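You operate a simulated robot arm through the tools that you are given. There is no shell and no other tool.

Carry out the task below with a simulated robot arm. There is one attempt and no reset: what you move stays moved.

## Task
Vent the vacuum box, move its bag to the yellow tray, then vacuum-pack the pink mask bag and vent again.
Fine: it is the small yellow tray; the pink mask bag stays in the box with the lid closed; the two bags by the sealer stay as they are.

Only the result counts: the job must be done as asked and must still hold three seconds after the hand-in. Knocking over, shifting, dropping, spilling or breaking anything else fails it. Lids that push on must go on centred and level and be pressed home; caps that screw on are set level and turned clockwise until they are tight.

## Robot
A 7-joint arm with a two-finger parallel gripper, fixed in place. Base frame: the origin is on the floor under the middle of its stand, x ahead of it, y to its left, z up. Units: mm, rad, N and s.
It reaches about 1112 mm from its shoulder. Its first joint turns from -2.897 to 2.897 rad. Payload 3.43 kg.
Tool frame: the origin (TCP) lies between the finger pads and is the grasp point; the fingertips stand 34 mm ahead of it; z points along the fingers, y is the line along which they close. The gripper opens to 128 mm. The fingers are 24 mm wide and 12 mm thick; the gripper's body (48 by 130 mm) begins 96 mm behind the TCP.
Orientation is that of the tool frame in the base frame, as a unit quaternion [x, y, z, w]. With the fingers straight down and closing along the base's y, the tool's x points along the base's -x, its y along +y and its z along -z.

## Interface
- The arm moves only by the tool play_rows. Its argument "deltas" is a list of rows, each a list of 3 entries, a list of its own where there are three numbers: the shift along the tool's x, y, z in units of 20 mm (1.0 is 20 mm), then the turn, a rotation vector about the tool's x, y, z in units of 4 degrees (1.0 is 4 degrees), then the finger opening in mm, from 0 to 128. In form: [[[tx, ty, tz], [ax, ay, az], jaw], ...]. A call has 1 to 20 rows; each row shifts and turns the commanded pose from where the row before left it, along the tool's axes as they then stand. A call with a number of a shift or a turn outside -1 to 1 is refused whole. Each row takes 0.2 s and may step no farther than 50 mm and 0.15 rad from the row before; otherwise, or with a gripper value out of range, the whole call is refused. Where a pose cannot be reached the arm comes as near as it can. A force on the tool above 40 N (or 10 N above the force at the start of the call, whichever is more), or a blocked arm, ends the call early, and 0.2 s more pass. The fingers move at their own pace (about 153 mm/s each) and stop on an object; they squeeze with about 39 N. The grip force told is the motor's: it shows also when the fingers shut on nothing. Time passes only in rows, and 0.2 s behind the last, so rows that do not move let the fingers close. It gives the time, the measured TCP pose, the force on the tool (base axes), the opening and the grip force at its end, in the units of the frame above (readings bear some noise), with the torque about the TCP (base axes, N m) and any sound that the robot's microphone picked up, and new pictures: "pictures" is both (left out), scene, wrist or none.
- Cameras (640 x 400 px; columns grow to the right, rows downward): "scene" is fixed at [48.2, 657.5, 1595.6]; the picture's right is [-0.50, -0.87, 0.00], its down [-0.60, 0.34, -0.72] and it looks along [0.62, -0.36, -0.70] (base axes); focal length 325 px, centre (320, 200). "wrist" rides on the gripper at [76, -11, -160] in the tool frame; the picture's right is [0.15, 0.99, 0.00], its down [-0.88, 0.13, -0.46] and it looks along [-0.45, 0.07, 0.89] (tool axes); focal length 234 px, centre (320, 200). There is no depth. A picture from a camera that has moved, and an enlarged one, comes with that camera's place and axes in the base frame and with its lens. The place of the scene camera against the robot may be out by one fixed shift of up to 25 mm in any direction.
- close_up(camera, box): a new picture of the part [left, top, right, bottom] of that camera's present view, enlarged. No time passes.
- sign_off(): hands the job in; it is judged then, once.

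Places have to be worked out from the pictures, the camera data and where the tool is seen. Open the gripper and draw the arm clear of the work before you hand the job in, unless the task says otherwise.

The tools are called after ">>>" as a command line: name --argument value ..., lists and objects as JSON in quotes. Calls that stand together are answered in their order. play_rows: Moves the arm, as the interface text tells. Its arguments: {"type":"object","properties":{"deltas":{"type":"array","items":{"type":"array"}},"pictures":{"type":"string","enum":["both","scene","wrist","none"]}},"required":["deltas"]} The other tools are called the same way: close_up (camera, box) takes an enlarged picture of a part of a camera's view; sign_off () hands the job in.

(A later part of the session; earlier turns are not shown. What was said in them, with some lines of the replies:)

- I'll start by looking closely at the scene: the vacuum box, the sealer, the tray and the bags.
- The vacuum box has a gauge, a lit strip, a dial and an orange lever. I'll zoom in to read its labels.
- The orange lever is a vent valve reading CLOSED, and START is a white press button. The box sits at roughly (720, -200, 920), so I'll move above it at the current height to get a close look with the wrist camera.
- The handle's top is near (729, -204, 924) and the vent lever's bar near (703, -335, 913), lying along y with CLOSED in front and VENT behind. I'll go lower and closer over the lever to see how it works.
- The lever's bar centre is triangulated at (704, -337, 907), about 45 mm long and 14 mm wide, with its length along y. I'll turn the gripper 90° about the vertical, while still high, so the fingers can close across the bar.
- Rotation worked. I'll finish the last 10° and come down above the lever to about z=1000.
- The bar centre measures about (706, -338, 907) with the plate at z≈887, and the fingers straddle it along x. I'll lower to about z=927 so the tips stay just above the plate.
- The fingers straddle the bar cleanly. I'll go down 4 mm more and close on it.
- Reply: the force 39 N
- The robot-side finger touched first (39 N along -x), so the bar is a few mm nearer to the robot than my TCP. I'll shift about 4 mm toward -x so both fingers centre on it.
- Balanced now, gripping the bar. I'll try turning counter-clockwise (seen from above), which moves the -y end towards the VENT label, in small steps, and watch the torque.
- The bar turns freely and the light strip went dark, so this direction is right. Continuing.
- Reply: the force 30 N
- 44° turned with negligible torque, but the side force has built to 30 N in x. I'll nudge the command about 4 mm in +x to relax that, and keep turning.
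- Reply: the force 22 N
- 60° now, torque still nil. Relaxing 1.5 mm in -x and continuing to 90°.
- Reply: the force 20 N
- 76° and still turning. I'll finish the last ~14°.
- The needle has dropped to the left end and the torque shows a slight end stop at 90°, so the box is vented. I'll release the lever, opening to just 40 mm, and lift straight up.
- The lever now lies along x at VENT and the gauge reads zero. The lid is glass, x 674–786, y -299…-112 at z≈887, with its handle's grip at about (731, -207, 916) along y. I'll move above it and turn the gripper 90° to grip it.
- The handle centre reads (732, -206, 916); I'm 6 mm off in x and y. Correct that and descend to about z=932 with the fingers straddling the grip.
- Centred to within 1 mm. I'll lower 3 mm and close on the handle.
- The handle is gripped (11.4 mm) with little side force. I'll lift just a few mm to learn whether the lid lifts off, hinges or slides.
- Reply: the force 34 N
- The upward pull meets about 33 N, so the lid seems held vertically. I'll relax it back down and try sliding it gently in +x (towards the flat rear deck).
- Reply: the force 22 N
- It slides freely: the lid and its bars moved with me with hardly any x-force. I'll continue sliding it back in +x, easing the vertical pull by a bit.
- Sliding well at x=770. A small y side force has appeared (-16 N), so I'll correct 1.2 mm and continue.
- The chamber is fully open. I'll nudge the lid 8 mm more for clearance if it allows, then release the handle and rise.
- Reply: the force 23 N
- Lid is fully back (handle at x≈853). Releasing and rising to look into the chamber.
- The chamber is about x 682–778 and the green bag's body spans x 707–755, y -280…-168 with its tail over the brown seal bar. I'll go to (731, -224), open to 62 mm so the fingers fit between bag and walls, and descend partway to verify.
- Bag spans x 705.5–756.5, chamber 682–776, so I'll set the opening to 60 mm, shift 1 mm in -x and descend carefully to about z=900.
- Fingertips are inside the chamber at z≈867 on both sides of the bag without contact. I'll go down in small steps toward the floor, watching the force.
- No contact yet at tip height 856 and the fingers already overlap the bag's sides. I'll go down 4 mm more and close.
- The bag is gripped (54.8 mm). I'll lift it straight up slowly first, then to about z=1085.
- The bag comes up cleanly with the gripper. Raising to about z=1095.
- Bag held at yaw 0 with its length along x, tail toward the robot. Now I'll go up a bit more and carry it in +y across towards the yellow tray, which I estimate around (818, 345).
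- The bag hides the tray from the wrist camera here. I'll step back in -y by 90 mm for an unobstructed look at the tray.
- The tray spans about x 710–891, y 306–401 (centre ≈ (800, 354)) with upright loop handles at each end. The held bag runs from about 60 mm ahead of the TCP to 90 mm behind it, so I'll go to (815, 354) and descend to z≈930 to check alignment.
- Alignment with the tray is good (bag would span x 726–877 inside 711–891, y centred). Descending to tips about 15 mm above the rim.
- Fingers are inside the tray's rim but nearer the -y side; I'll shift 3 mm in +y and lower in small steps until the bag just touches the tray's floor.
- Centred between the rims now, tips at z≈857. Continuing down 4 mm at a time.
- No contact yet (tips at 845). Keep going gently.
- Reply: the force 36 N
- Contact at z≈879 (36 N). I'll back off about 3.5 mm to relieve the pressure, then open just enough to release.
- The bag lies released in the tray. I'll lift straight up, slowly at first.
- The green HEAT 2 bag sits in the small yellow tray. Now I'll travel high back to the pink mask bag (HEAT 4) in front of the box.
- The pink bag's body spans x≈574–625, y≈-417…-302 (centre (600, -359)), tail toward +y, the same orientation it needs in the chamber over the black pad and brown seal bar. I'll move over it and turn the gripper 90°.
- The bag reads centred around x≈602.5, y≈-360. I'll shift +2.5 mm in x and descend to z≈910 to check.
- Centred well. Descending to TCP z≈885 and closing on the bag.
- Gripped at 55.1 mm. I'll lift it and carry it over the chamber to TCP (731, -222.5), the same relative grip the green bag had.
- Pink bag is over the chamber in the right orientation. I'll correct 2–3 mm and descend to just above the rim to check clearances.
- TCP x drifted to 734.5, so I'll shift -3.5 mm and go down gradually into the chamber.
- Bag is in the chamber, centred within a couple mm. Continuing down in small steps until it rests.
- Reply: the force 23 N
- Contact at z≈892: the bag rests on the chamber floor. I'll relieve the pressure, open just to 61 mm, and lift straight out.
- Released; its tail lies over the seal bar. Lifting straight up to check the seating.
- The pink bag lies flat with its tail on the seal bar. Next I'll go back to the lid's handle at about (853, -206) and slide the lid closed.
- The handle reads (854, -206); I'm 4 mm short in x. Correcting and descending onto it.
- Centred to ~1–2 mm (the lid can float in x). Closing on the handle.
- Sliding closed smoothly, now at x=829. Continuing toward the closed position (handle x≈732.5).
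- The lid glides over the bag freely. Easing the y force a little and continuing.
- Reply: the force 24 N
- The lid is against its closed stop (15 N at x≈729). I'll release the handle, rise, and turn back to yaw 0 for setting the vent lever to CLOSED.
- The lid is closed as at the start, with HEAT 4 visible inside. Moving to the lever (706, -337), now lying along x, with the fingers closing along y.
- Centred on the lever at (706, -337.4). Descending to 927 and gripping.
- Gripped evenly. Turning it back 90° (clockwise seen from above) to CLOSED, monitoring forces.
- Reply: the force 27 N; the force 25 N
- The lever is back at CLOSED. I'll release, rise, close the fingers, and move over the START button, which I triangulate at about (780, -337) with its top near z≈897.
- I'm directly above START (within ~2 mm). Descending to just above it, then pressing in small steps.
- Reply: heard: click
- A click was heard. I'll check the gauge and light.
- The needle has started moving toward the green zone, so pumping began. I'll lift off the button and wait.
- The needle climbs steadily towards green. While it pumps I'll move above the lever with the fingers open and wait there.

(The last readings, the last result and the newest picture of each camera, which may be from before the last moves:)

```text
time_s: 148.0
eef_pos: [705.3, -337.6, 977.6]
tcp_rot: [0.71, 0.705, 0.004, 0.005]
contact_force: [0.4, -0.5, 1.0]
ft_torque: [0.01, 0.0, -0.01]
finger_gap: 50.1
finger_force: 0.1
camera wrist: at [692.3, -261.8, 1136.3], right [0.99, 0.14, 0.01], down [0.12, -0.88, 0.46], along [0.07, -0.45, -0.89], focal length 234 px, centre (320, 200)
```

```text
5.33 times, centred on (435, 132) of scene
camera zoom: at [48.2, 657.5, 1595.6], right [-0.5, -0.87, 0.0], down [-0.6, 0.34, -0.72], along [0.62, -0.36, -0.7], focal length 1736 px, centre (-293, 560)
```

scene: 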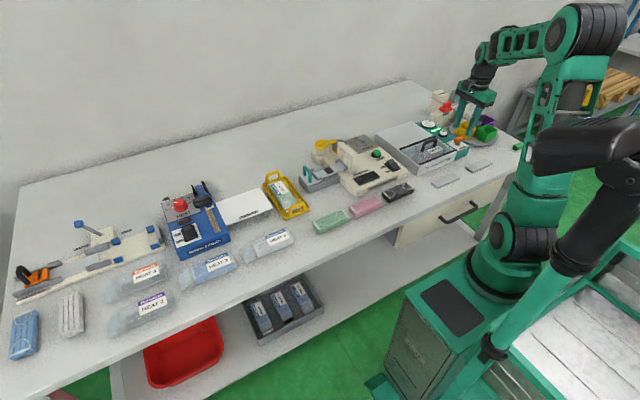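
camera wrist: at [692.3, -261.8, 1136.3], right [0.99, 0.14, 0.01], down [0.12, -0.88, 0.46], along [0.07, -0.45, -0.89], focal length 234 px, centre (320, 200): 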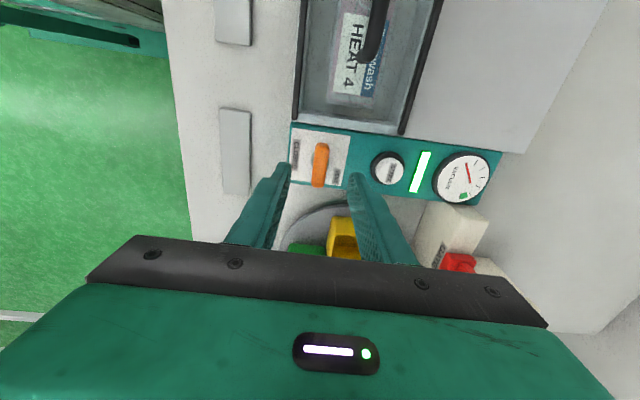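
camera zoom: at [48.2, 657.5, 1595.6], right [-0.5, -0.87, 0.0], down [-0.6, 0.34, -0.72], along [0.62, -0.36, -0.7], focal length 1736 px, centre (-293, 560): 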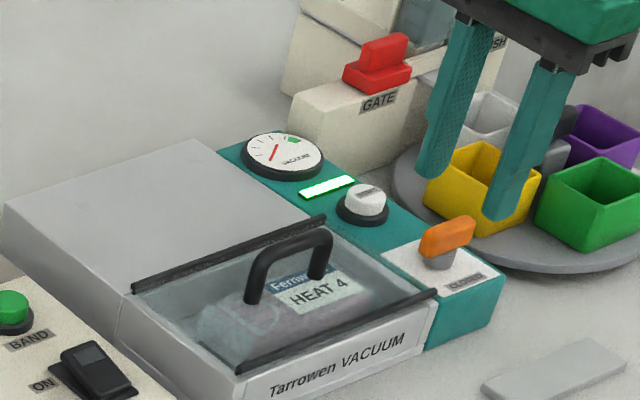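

The green light is now on and the needle is near the green mark. I'll wait 2 s more to see that it's stable.

>>> play_rows --deltas '[[[0, 0, 0], [0, 0, 0], 50], [[0, 0, 0], [0, 0, 0], 50], [[0, 0, 0], [0, 0, 0], 50], [[0, 0, 0], [0, 0, 0], 50], [[0, 0, 0], [0, 0, 0], 50], [[0, 0, 0], [0, 0, 0], 50], [[0, 0, 0], [0, 0, 0], 50], [[0, 0, 0], [0, 0, 0], 50], [[0, 0, 0], [0, 0, 0], 50], [[0, 0, 0], [0, 0, 0], 50]]' --pictures "wrist"

>>> close_up --camera "wrist" --box '[240, 70, 480, 240]'

>>> close_up --camera "scene" --box '[410, 105, 450, 135]'

>>> close_up --camera "scene" --box '[400, 130, 460, 175]'

```text
time_s: 150.2
eef_pos: [705.2, -336.0, 976.9]
tcp_rot: [0.709, 0.705, 0.004, 0.005]
contact_force: [0.3, 0.3, -0.1]
ft_torque: [0.0, -0.02, -0.02]
finger_gap: 50.2
finger_force: 0.1
camera wrist: at [692.3, -261.8, 1136.3], right [0.99, 0.14, 0.01], down [0.12, -0.88, 0.46], along [0.07, -0.45, -0.89], focal length 234 px, centre (320, 200)
```

wrist: 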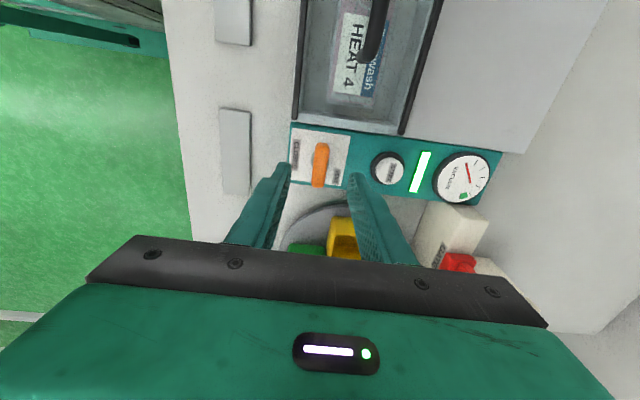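

```text
2.35 times, centred on (360, 155) of wrist
camera zoom: at [692.3, -261.8, 1136.3], right [0.99, 0.14, 0.01], down [0.12, -0.88, 0.46], along [0.07, -0.45, -0.89], focal length 551 px, centre (226, 306)
```

zoom: 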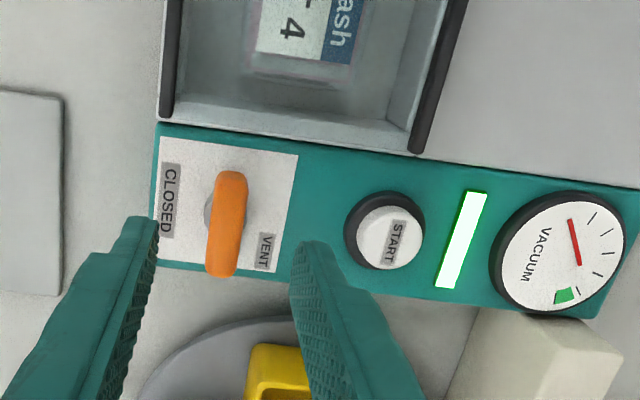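

```text
13.33 times, centred on (430, 120) of scene
camera zoom: at [48.2, 657.5, 1595.6], right [-0.5, -0.87, 0.0], down [-0.6, 0.34, -0.72], along [0.62, -0.36, -0.7], focal length 4339 px, centre (-1147, 1267)
```

zoom: 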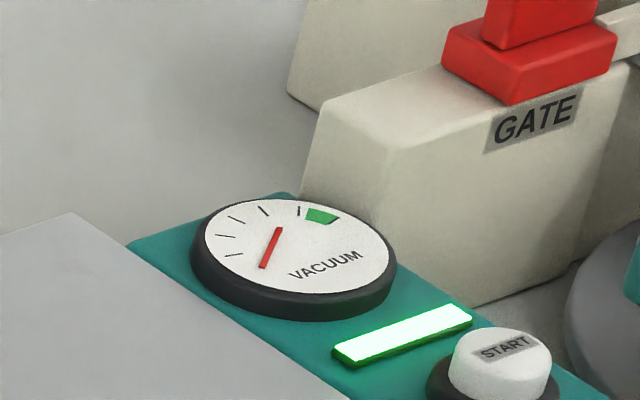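

```text
8.89 times, centred on (430, 152) of scene
camera zoom: at [48.2, 657.5, 1595.6], right [-0.5, -0.87, 0.0], down [-0.6, 0.34, -0.72], along [0.62, -0.36, -0.7], focal length 2893 px, centre (-658, 622)
```

zoom: 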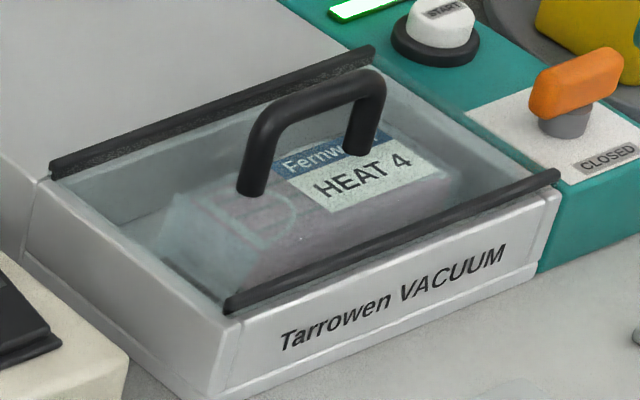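

Needle and light are steady, the same as at the very start, so the pack cycle is complete. Now I'll vent again: descend on the lever and grip it.

>>> play_rows --deltas '[[[0, 0.03, 1], [0, 0, -0.1], 50], [[0, 0, 1], [0, 0, 0], 50], [[0, 0, 0.5], [0, 0, 0], 50], [[0, 0, 0], [0, 0, 0], 50], [[0, 0, 0], [0, 0, 0], 36], [[0, 0, 0], [0, 0, 0], 24], [[0, 0, 0], [0, 0, 0], 14], [[0, 0, 0], [0, 0, 0], 5], [[0, 0, 0], [0, 0, 0], 5]]' --pictures "wrist"

```text
time_s: 152.2
eef_pos: [706.6, -336.3, 925.7]
tcp_rot: [0.708, 0.707, 0.004, 0.003]
contact_force: [-16.5, 0.8, -1.6]
ft_torque: [0.12, 0.78, 0.0]
finger_gap: 19.4
finger_force: 45.2
camera wrist: at [692.9, -262.8, 1085.7], right [0.99, 0.14, 0.01], down [0.12, -0.88, 0.46], along [0.07, -0.45, -0.89], focal length 234 px, centre (320, 200)
```

wrist: 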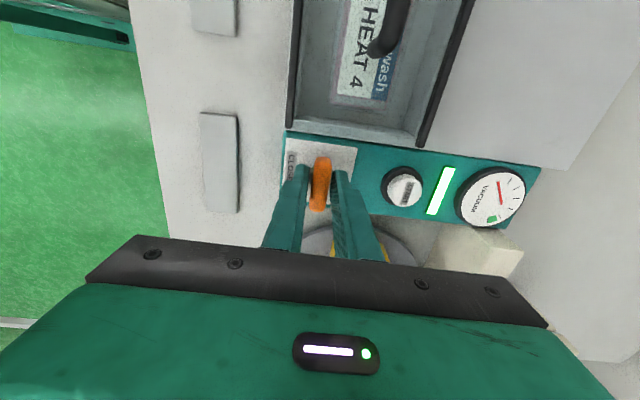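

Gripped. Turning counter-clockwise to VENT in stages, with a 1 mm relief in -x for the small side force.

>>> play_rows --deltas '[[[0, -0.06, 0], [0, 0, -1], 5], [[0, 0, 0], [0, 0, -1], 5], [[0, 0, 0], [0, 0, -1], 5], [[0, 0, 0], [0, 0, -1], 5], [[0, 0, 0], [0, 0, -1], 5], [[0, 0, 0], [0, 0, -1], 5], [[0, 0, 0], [0, 0, -1], 5], [[0, 0, 0], [0, 0, 0], 5]]' --pictures "none"

```text
time_s: 154.0
eef_pos: [704.9, -337.8, 925.8]
tcp_rot: [0.515, 0.857, 0.003, 0.005]
contact_force: [-3.6, -3.2, -9.9]
ft_torque: [-0.14, 0.33, -0.01]
finger_gap: 19.7
finger_force: 44.8
```

>>> play_rows --deltas '[[[0, 0, 0], [0, 0, -1], 5], [[0, 0, 0], [0, 0, -1], 5], [[0, 0, 0], [0, 0, -1], 5], [[0, 0, 0], [0, 0, -1], 5], [[0, 0, 0], [0, 0, -1], 5], [[0, 0, 0], [0, 0, -1], 5], [[0, 0, 0], [0, 0, -1], 5], [[0, 0, 0], [0, 0, 0], 5]]' --pictures "none"

```text
time_s: 155.8
eef_pos: [705.7, -337.9, 927.0]
tcp_rot: [0.293, 0.956, 0.001, 0.005]
contact_force: [-1.0, -11.3, -10.5]
ft_torque: [-0.57, 0.13, 0.01]
finger_gap: 19.6
finger_force: 45.0
```

>>> play_rows --deltas '[[[0, 0, 0], [0, 0, -1], 5], [[0, 0, 0], [0, 0, -1], 5], [[0, 0, 0], [0, 0, -1], 5], [[0, 0, 0], [0, 0, -1], 5], [[0, 0, 0], [0, 0, -1], 5], [[0, 0, 0], [0, 0, -1], 5], [[0, 0, 0], [0, 0, -1], 5], [[0, 0, 0], [0, 0, 0], 5]]' --pictures "wrist"

```text
time_s: 157.6
eef_pos: [705.4, -337.4, 925.9]
tcp_rot: [0.054, 0.999, -0.001, 0.006]
contact_force: [1.7, -20.0, -2.0]
ft_torque: [-0.76, 0.7, 0.0]
finger_gap: 19.8
finger_force: 45.1
camera wrist: at [626.7, -341.3, 1084.9], right [-0.04, 1.0, 0.0], down [0.88, 0.04, 0.47], along [0.47, 0.02, -0.88], focal length 234 px, centre (320, 200)
```

wrist: 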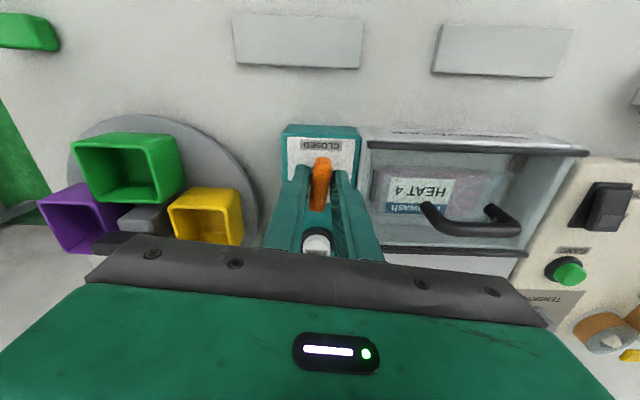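

6° left. Finishing to the stop.

>>> play_rows --deltas '[[[0, -0.05, 0], [0, 0, -1], 5], [[0, 0, 0], [0, 0, -0.6], 5], [[0, 0, 0], [0, 0, -0.2], 5], [[0, 0, 0], [0, 0, 0], 5], [[0, 0, 0], [0, 0, 0], 5]]' --pictures "none"

>>> play_rows --deltas '[[[0, 0, 0], [0, 0, 0], 25], [[0, 0, 0], [0, 0, 0], 42], [[0, 0, -0.4], [0, 0, 0], 42], [[0, 0, -1], [0, 0, 0], 42], [[0, 0, -1], [0, 0, 0], 42], [[0, 0, -1], [0, 0, 0], 42], [[0, 0, -1], [0, 0, 0], 60], [[0, 0, -1], [0, 0, 0], 80], [[0, 0, -1], [0, 0, 0], 80], [[-0.8, 0.5, -0.5], [0, 0, 0], 80], [[-0.8, 0.5, 0], [0, 0, 0], 80], [[0, 0, 0], [0, 0, 0], 80]]' --pictures "both"

>>> close_up --camera "wrist" --box '[230, 60, 460, 230]'

>>> close_up --camera "scene" --box '[390, 95, 480, 170]'

```text
time_s: 158.8
eef_pos: [705.6, -337.5, 926.5]
tcp_rot: [-0.01, 1.0, 0.0, 0.006]
contact_force: [-4.8, -8.2, 9.5]
ft_torque: [-0.39, 0.75, -0.14]
finger_gap: 19.6
finger_force: 44.9
```

```text
time_s: 161.4
eef_pos: [735.6, -315.5, 1066.7]
tcp_rot: [-0.01, 1.0, 0.001, 0.006]
contact_force: [-0.5, -0.9, -0.4]
ft_torque: [0.02, 0.0, 0.0]
finger_gap: 79.8
finger_force: 0.0
camera wrist: at [658.5, -329.7, 1224.3], right [-0.17, 0.99, 0.0], down [0.87, 0.15, 0.47], along [0.46, 0.08, -0.88], focal length 234 px, centre (320, 200)
```

scene: 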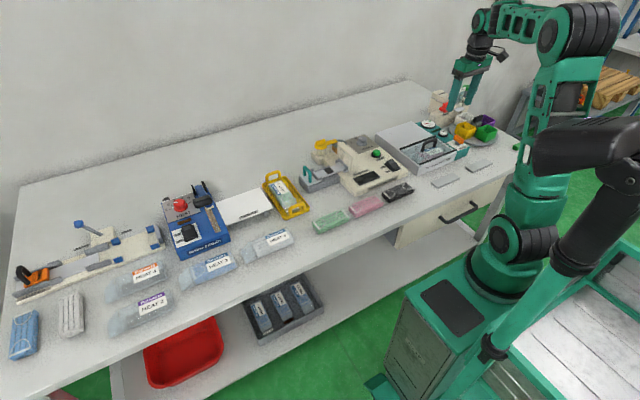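
wrist: 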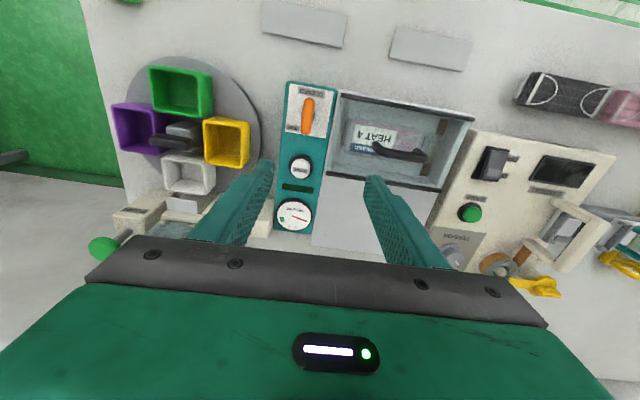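

```text
2.35 times, centred on (345, 145) of wrist
camera zoom: at [658.5, -329.7, 1224.3], right [-0.17, 0.99, 0.0], down [0.87, 0.15, 0.47], along [0.46, 0.08, -0.88], focal length 551 px, centre (261, 329)
```

zoom: 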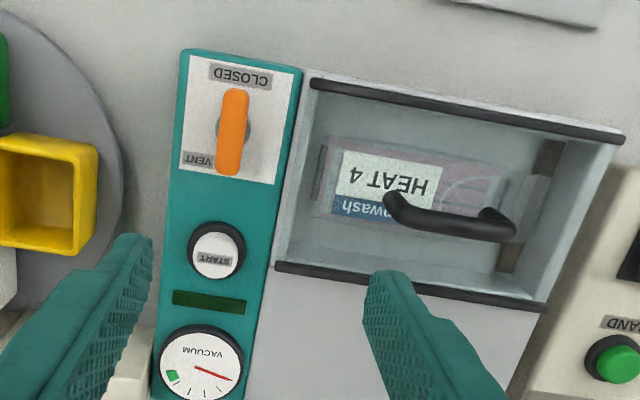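

```text
5.33 times, centred on (435, 132) of scene
camera zoom: at [48.2, 657.5, 1595.6], right [-0.5, -0.87, 0.0], down [-0.6, 0.34, -0.72], along [0.62, -0.36, -0.7], focal length 1736 px, centre (-293, 560)
```

zoom: 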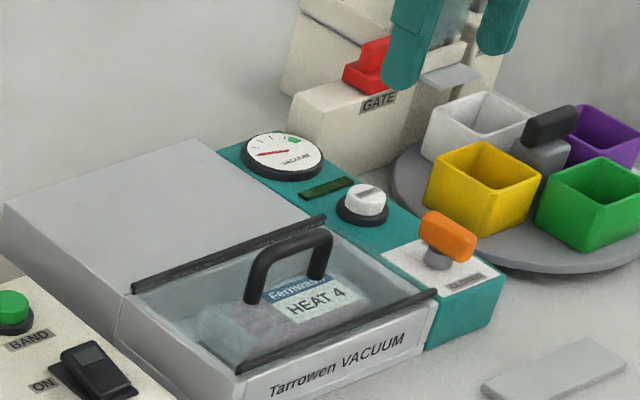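

Vented: the light is off, needle at zero, lid closed, and the pink bag inside now looks shrunk/sealed. I'll open the gripper and retreat up and back to the start area.

>>> play_rows --deltas '[[[0, 0, -1], [0, 0, 0], 100], [[0, 0, -1], [0, 0, 0], 128], [[0, 0, -1], [0, 0, 0], 128], [[0, 0, -1], [0, 0, 0], 128], [[0, 0, -1], [0, 0, 0], 128], [[0, 0, -1], [0, 0, 0], 128], [[0, 0, -1], [0, 0, 0], 128], [[1, 0.8, 0], [0, 0, 0], 128], [[1, 0.8, 0], [0, 0, 0], 128], [[1, 0.8, 0], [0, 0, 0], 128], [[1, 0.8, 0], [0, 0, 0], 128], [[1, 0.8, 0], [0, 0, 0], 128], [[1, 0.8, 0], [0, 0, 0], 128], [[1, 0.8, 0], [0, 0, 0], 128], [[1, 0.8, 0], [0, 0, 0], 128], [[1, 0.8, 0], [0, 0, 0], 128], [[1, 0.8, 0], [0, 0, 0], 128], [[1, 0.8, 0], [0, 0, 0], 128], [[1, 0.8, 0], [0, 0, 0], 128], [[0.5, 0.4, 0], [0, 0, 0], 128]]' --pictures "both"

>>> close_up --camera "scene" --box '[370, 80, 530, 190]'

>>> close_up --camera "scene" --box '[200, 130, 420, 270]'

```text
time_s: 165.6
eef_pos: [478.8, -120.3, 1201.9]
tcp_rot: [-0.01, 1.0, -0.001, 0.005]
contact_force: [0.5, -0.1, 0.2]
ft_torque: [-0.01, 0.04, -0.02]
finger_gap: 127.9
finger_force: 0.1
camera wrist: at [401.9, -134.6, 1360.4], right [-0.17, 0.99, 0.0], down [0.87, 0.15, 0.47], along [0.46, 0.08, -0.89], focal length 234 px, centre (320, 200)
```

scene: 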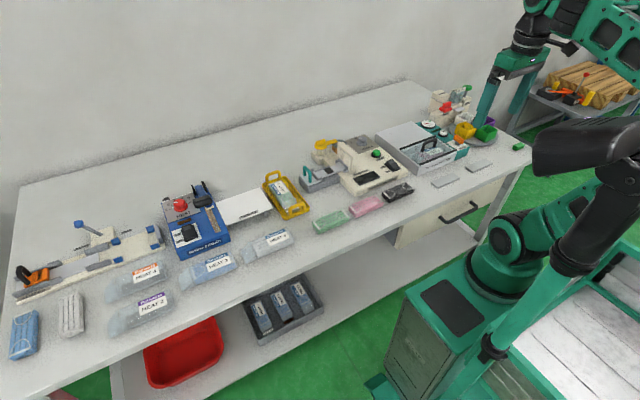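
wrist: 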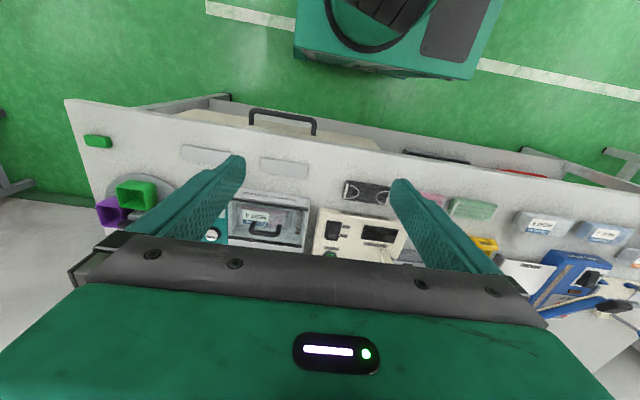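

```text
3.64 times, centred on (450, 135) of scene
camera zoom: at [48.2, 657.5, 1595.6], right [-0.5, -0.87, 0.0], down [-0.6, 0.34, -0.72], along [0.62, -0.36, -0.7], focal length 1183 px, centre (-153, 436)
```

zoom: 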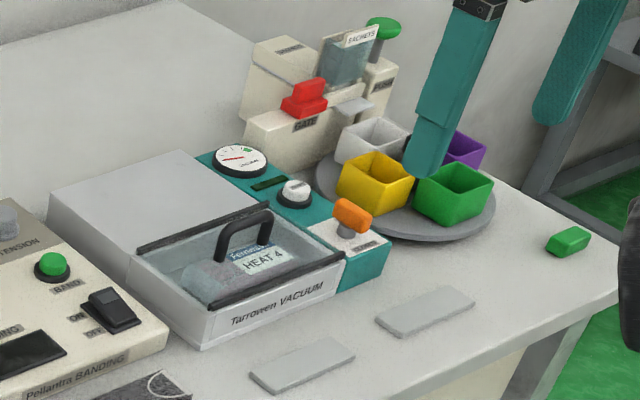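

```text
2.86 times, centred on (310, 200) of scene
camera zoom: at [48.2, 657.5, 1595.6], right [-0.5, -0.87, 0.0], down [-0.6, 0.34, -0.72], along [0.62, -0.36, -0.7], focal length 930 px, centre (349, 200)
```

zoom: 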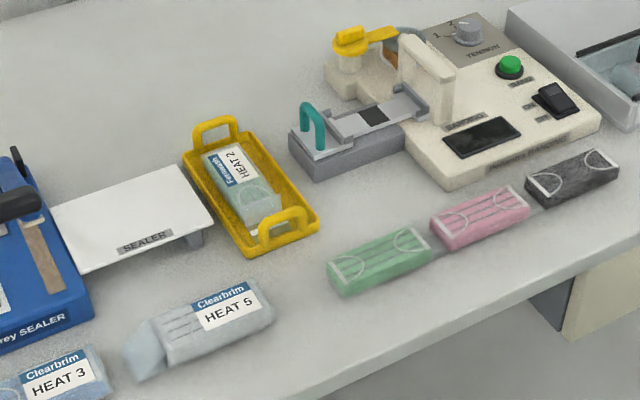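

All as asked: the HEAT 2 bag lies in the small yellow tray. The pink HEAT 4 bag is packed in the box, the lid is closed, and the lever is at VENT with the gauge at zero. The bags by the sealer are untouched, the gripper is open and the arm is clear. Handing in.

>>> sign_off

```text
The job is handed in.
```

The job is done and handed in; the hand-in was accepted, but no verdict came back.

- **First vent:** I turned the vent lever to VENT and the gauge fell to zero. I then slid the lid back.
- **HEAT 2 bag:** It now lies flat in the small yellow tray. The tray shifted about 2–3 mm when I released the bag.
- **Pink mask bag (HEAT 4):** I laid it in the box with its tail over the seal bar, closed the lid to its stop, set the lever to CLOSED and pressed START. The green light came on and the needle held steady at the reading it had when I began.
- **Second vent:** I turned the lever to VENT again. The light went off and the gauge returned to zero. The lid is closed with the pink bag inside, and the bag looks shrunk and sealed.

The bags by the sealer were not touched. The gripper is open and the arm is back clear of the bench.
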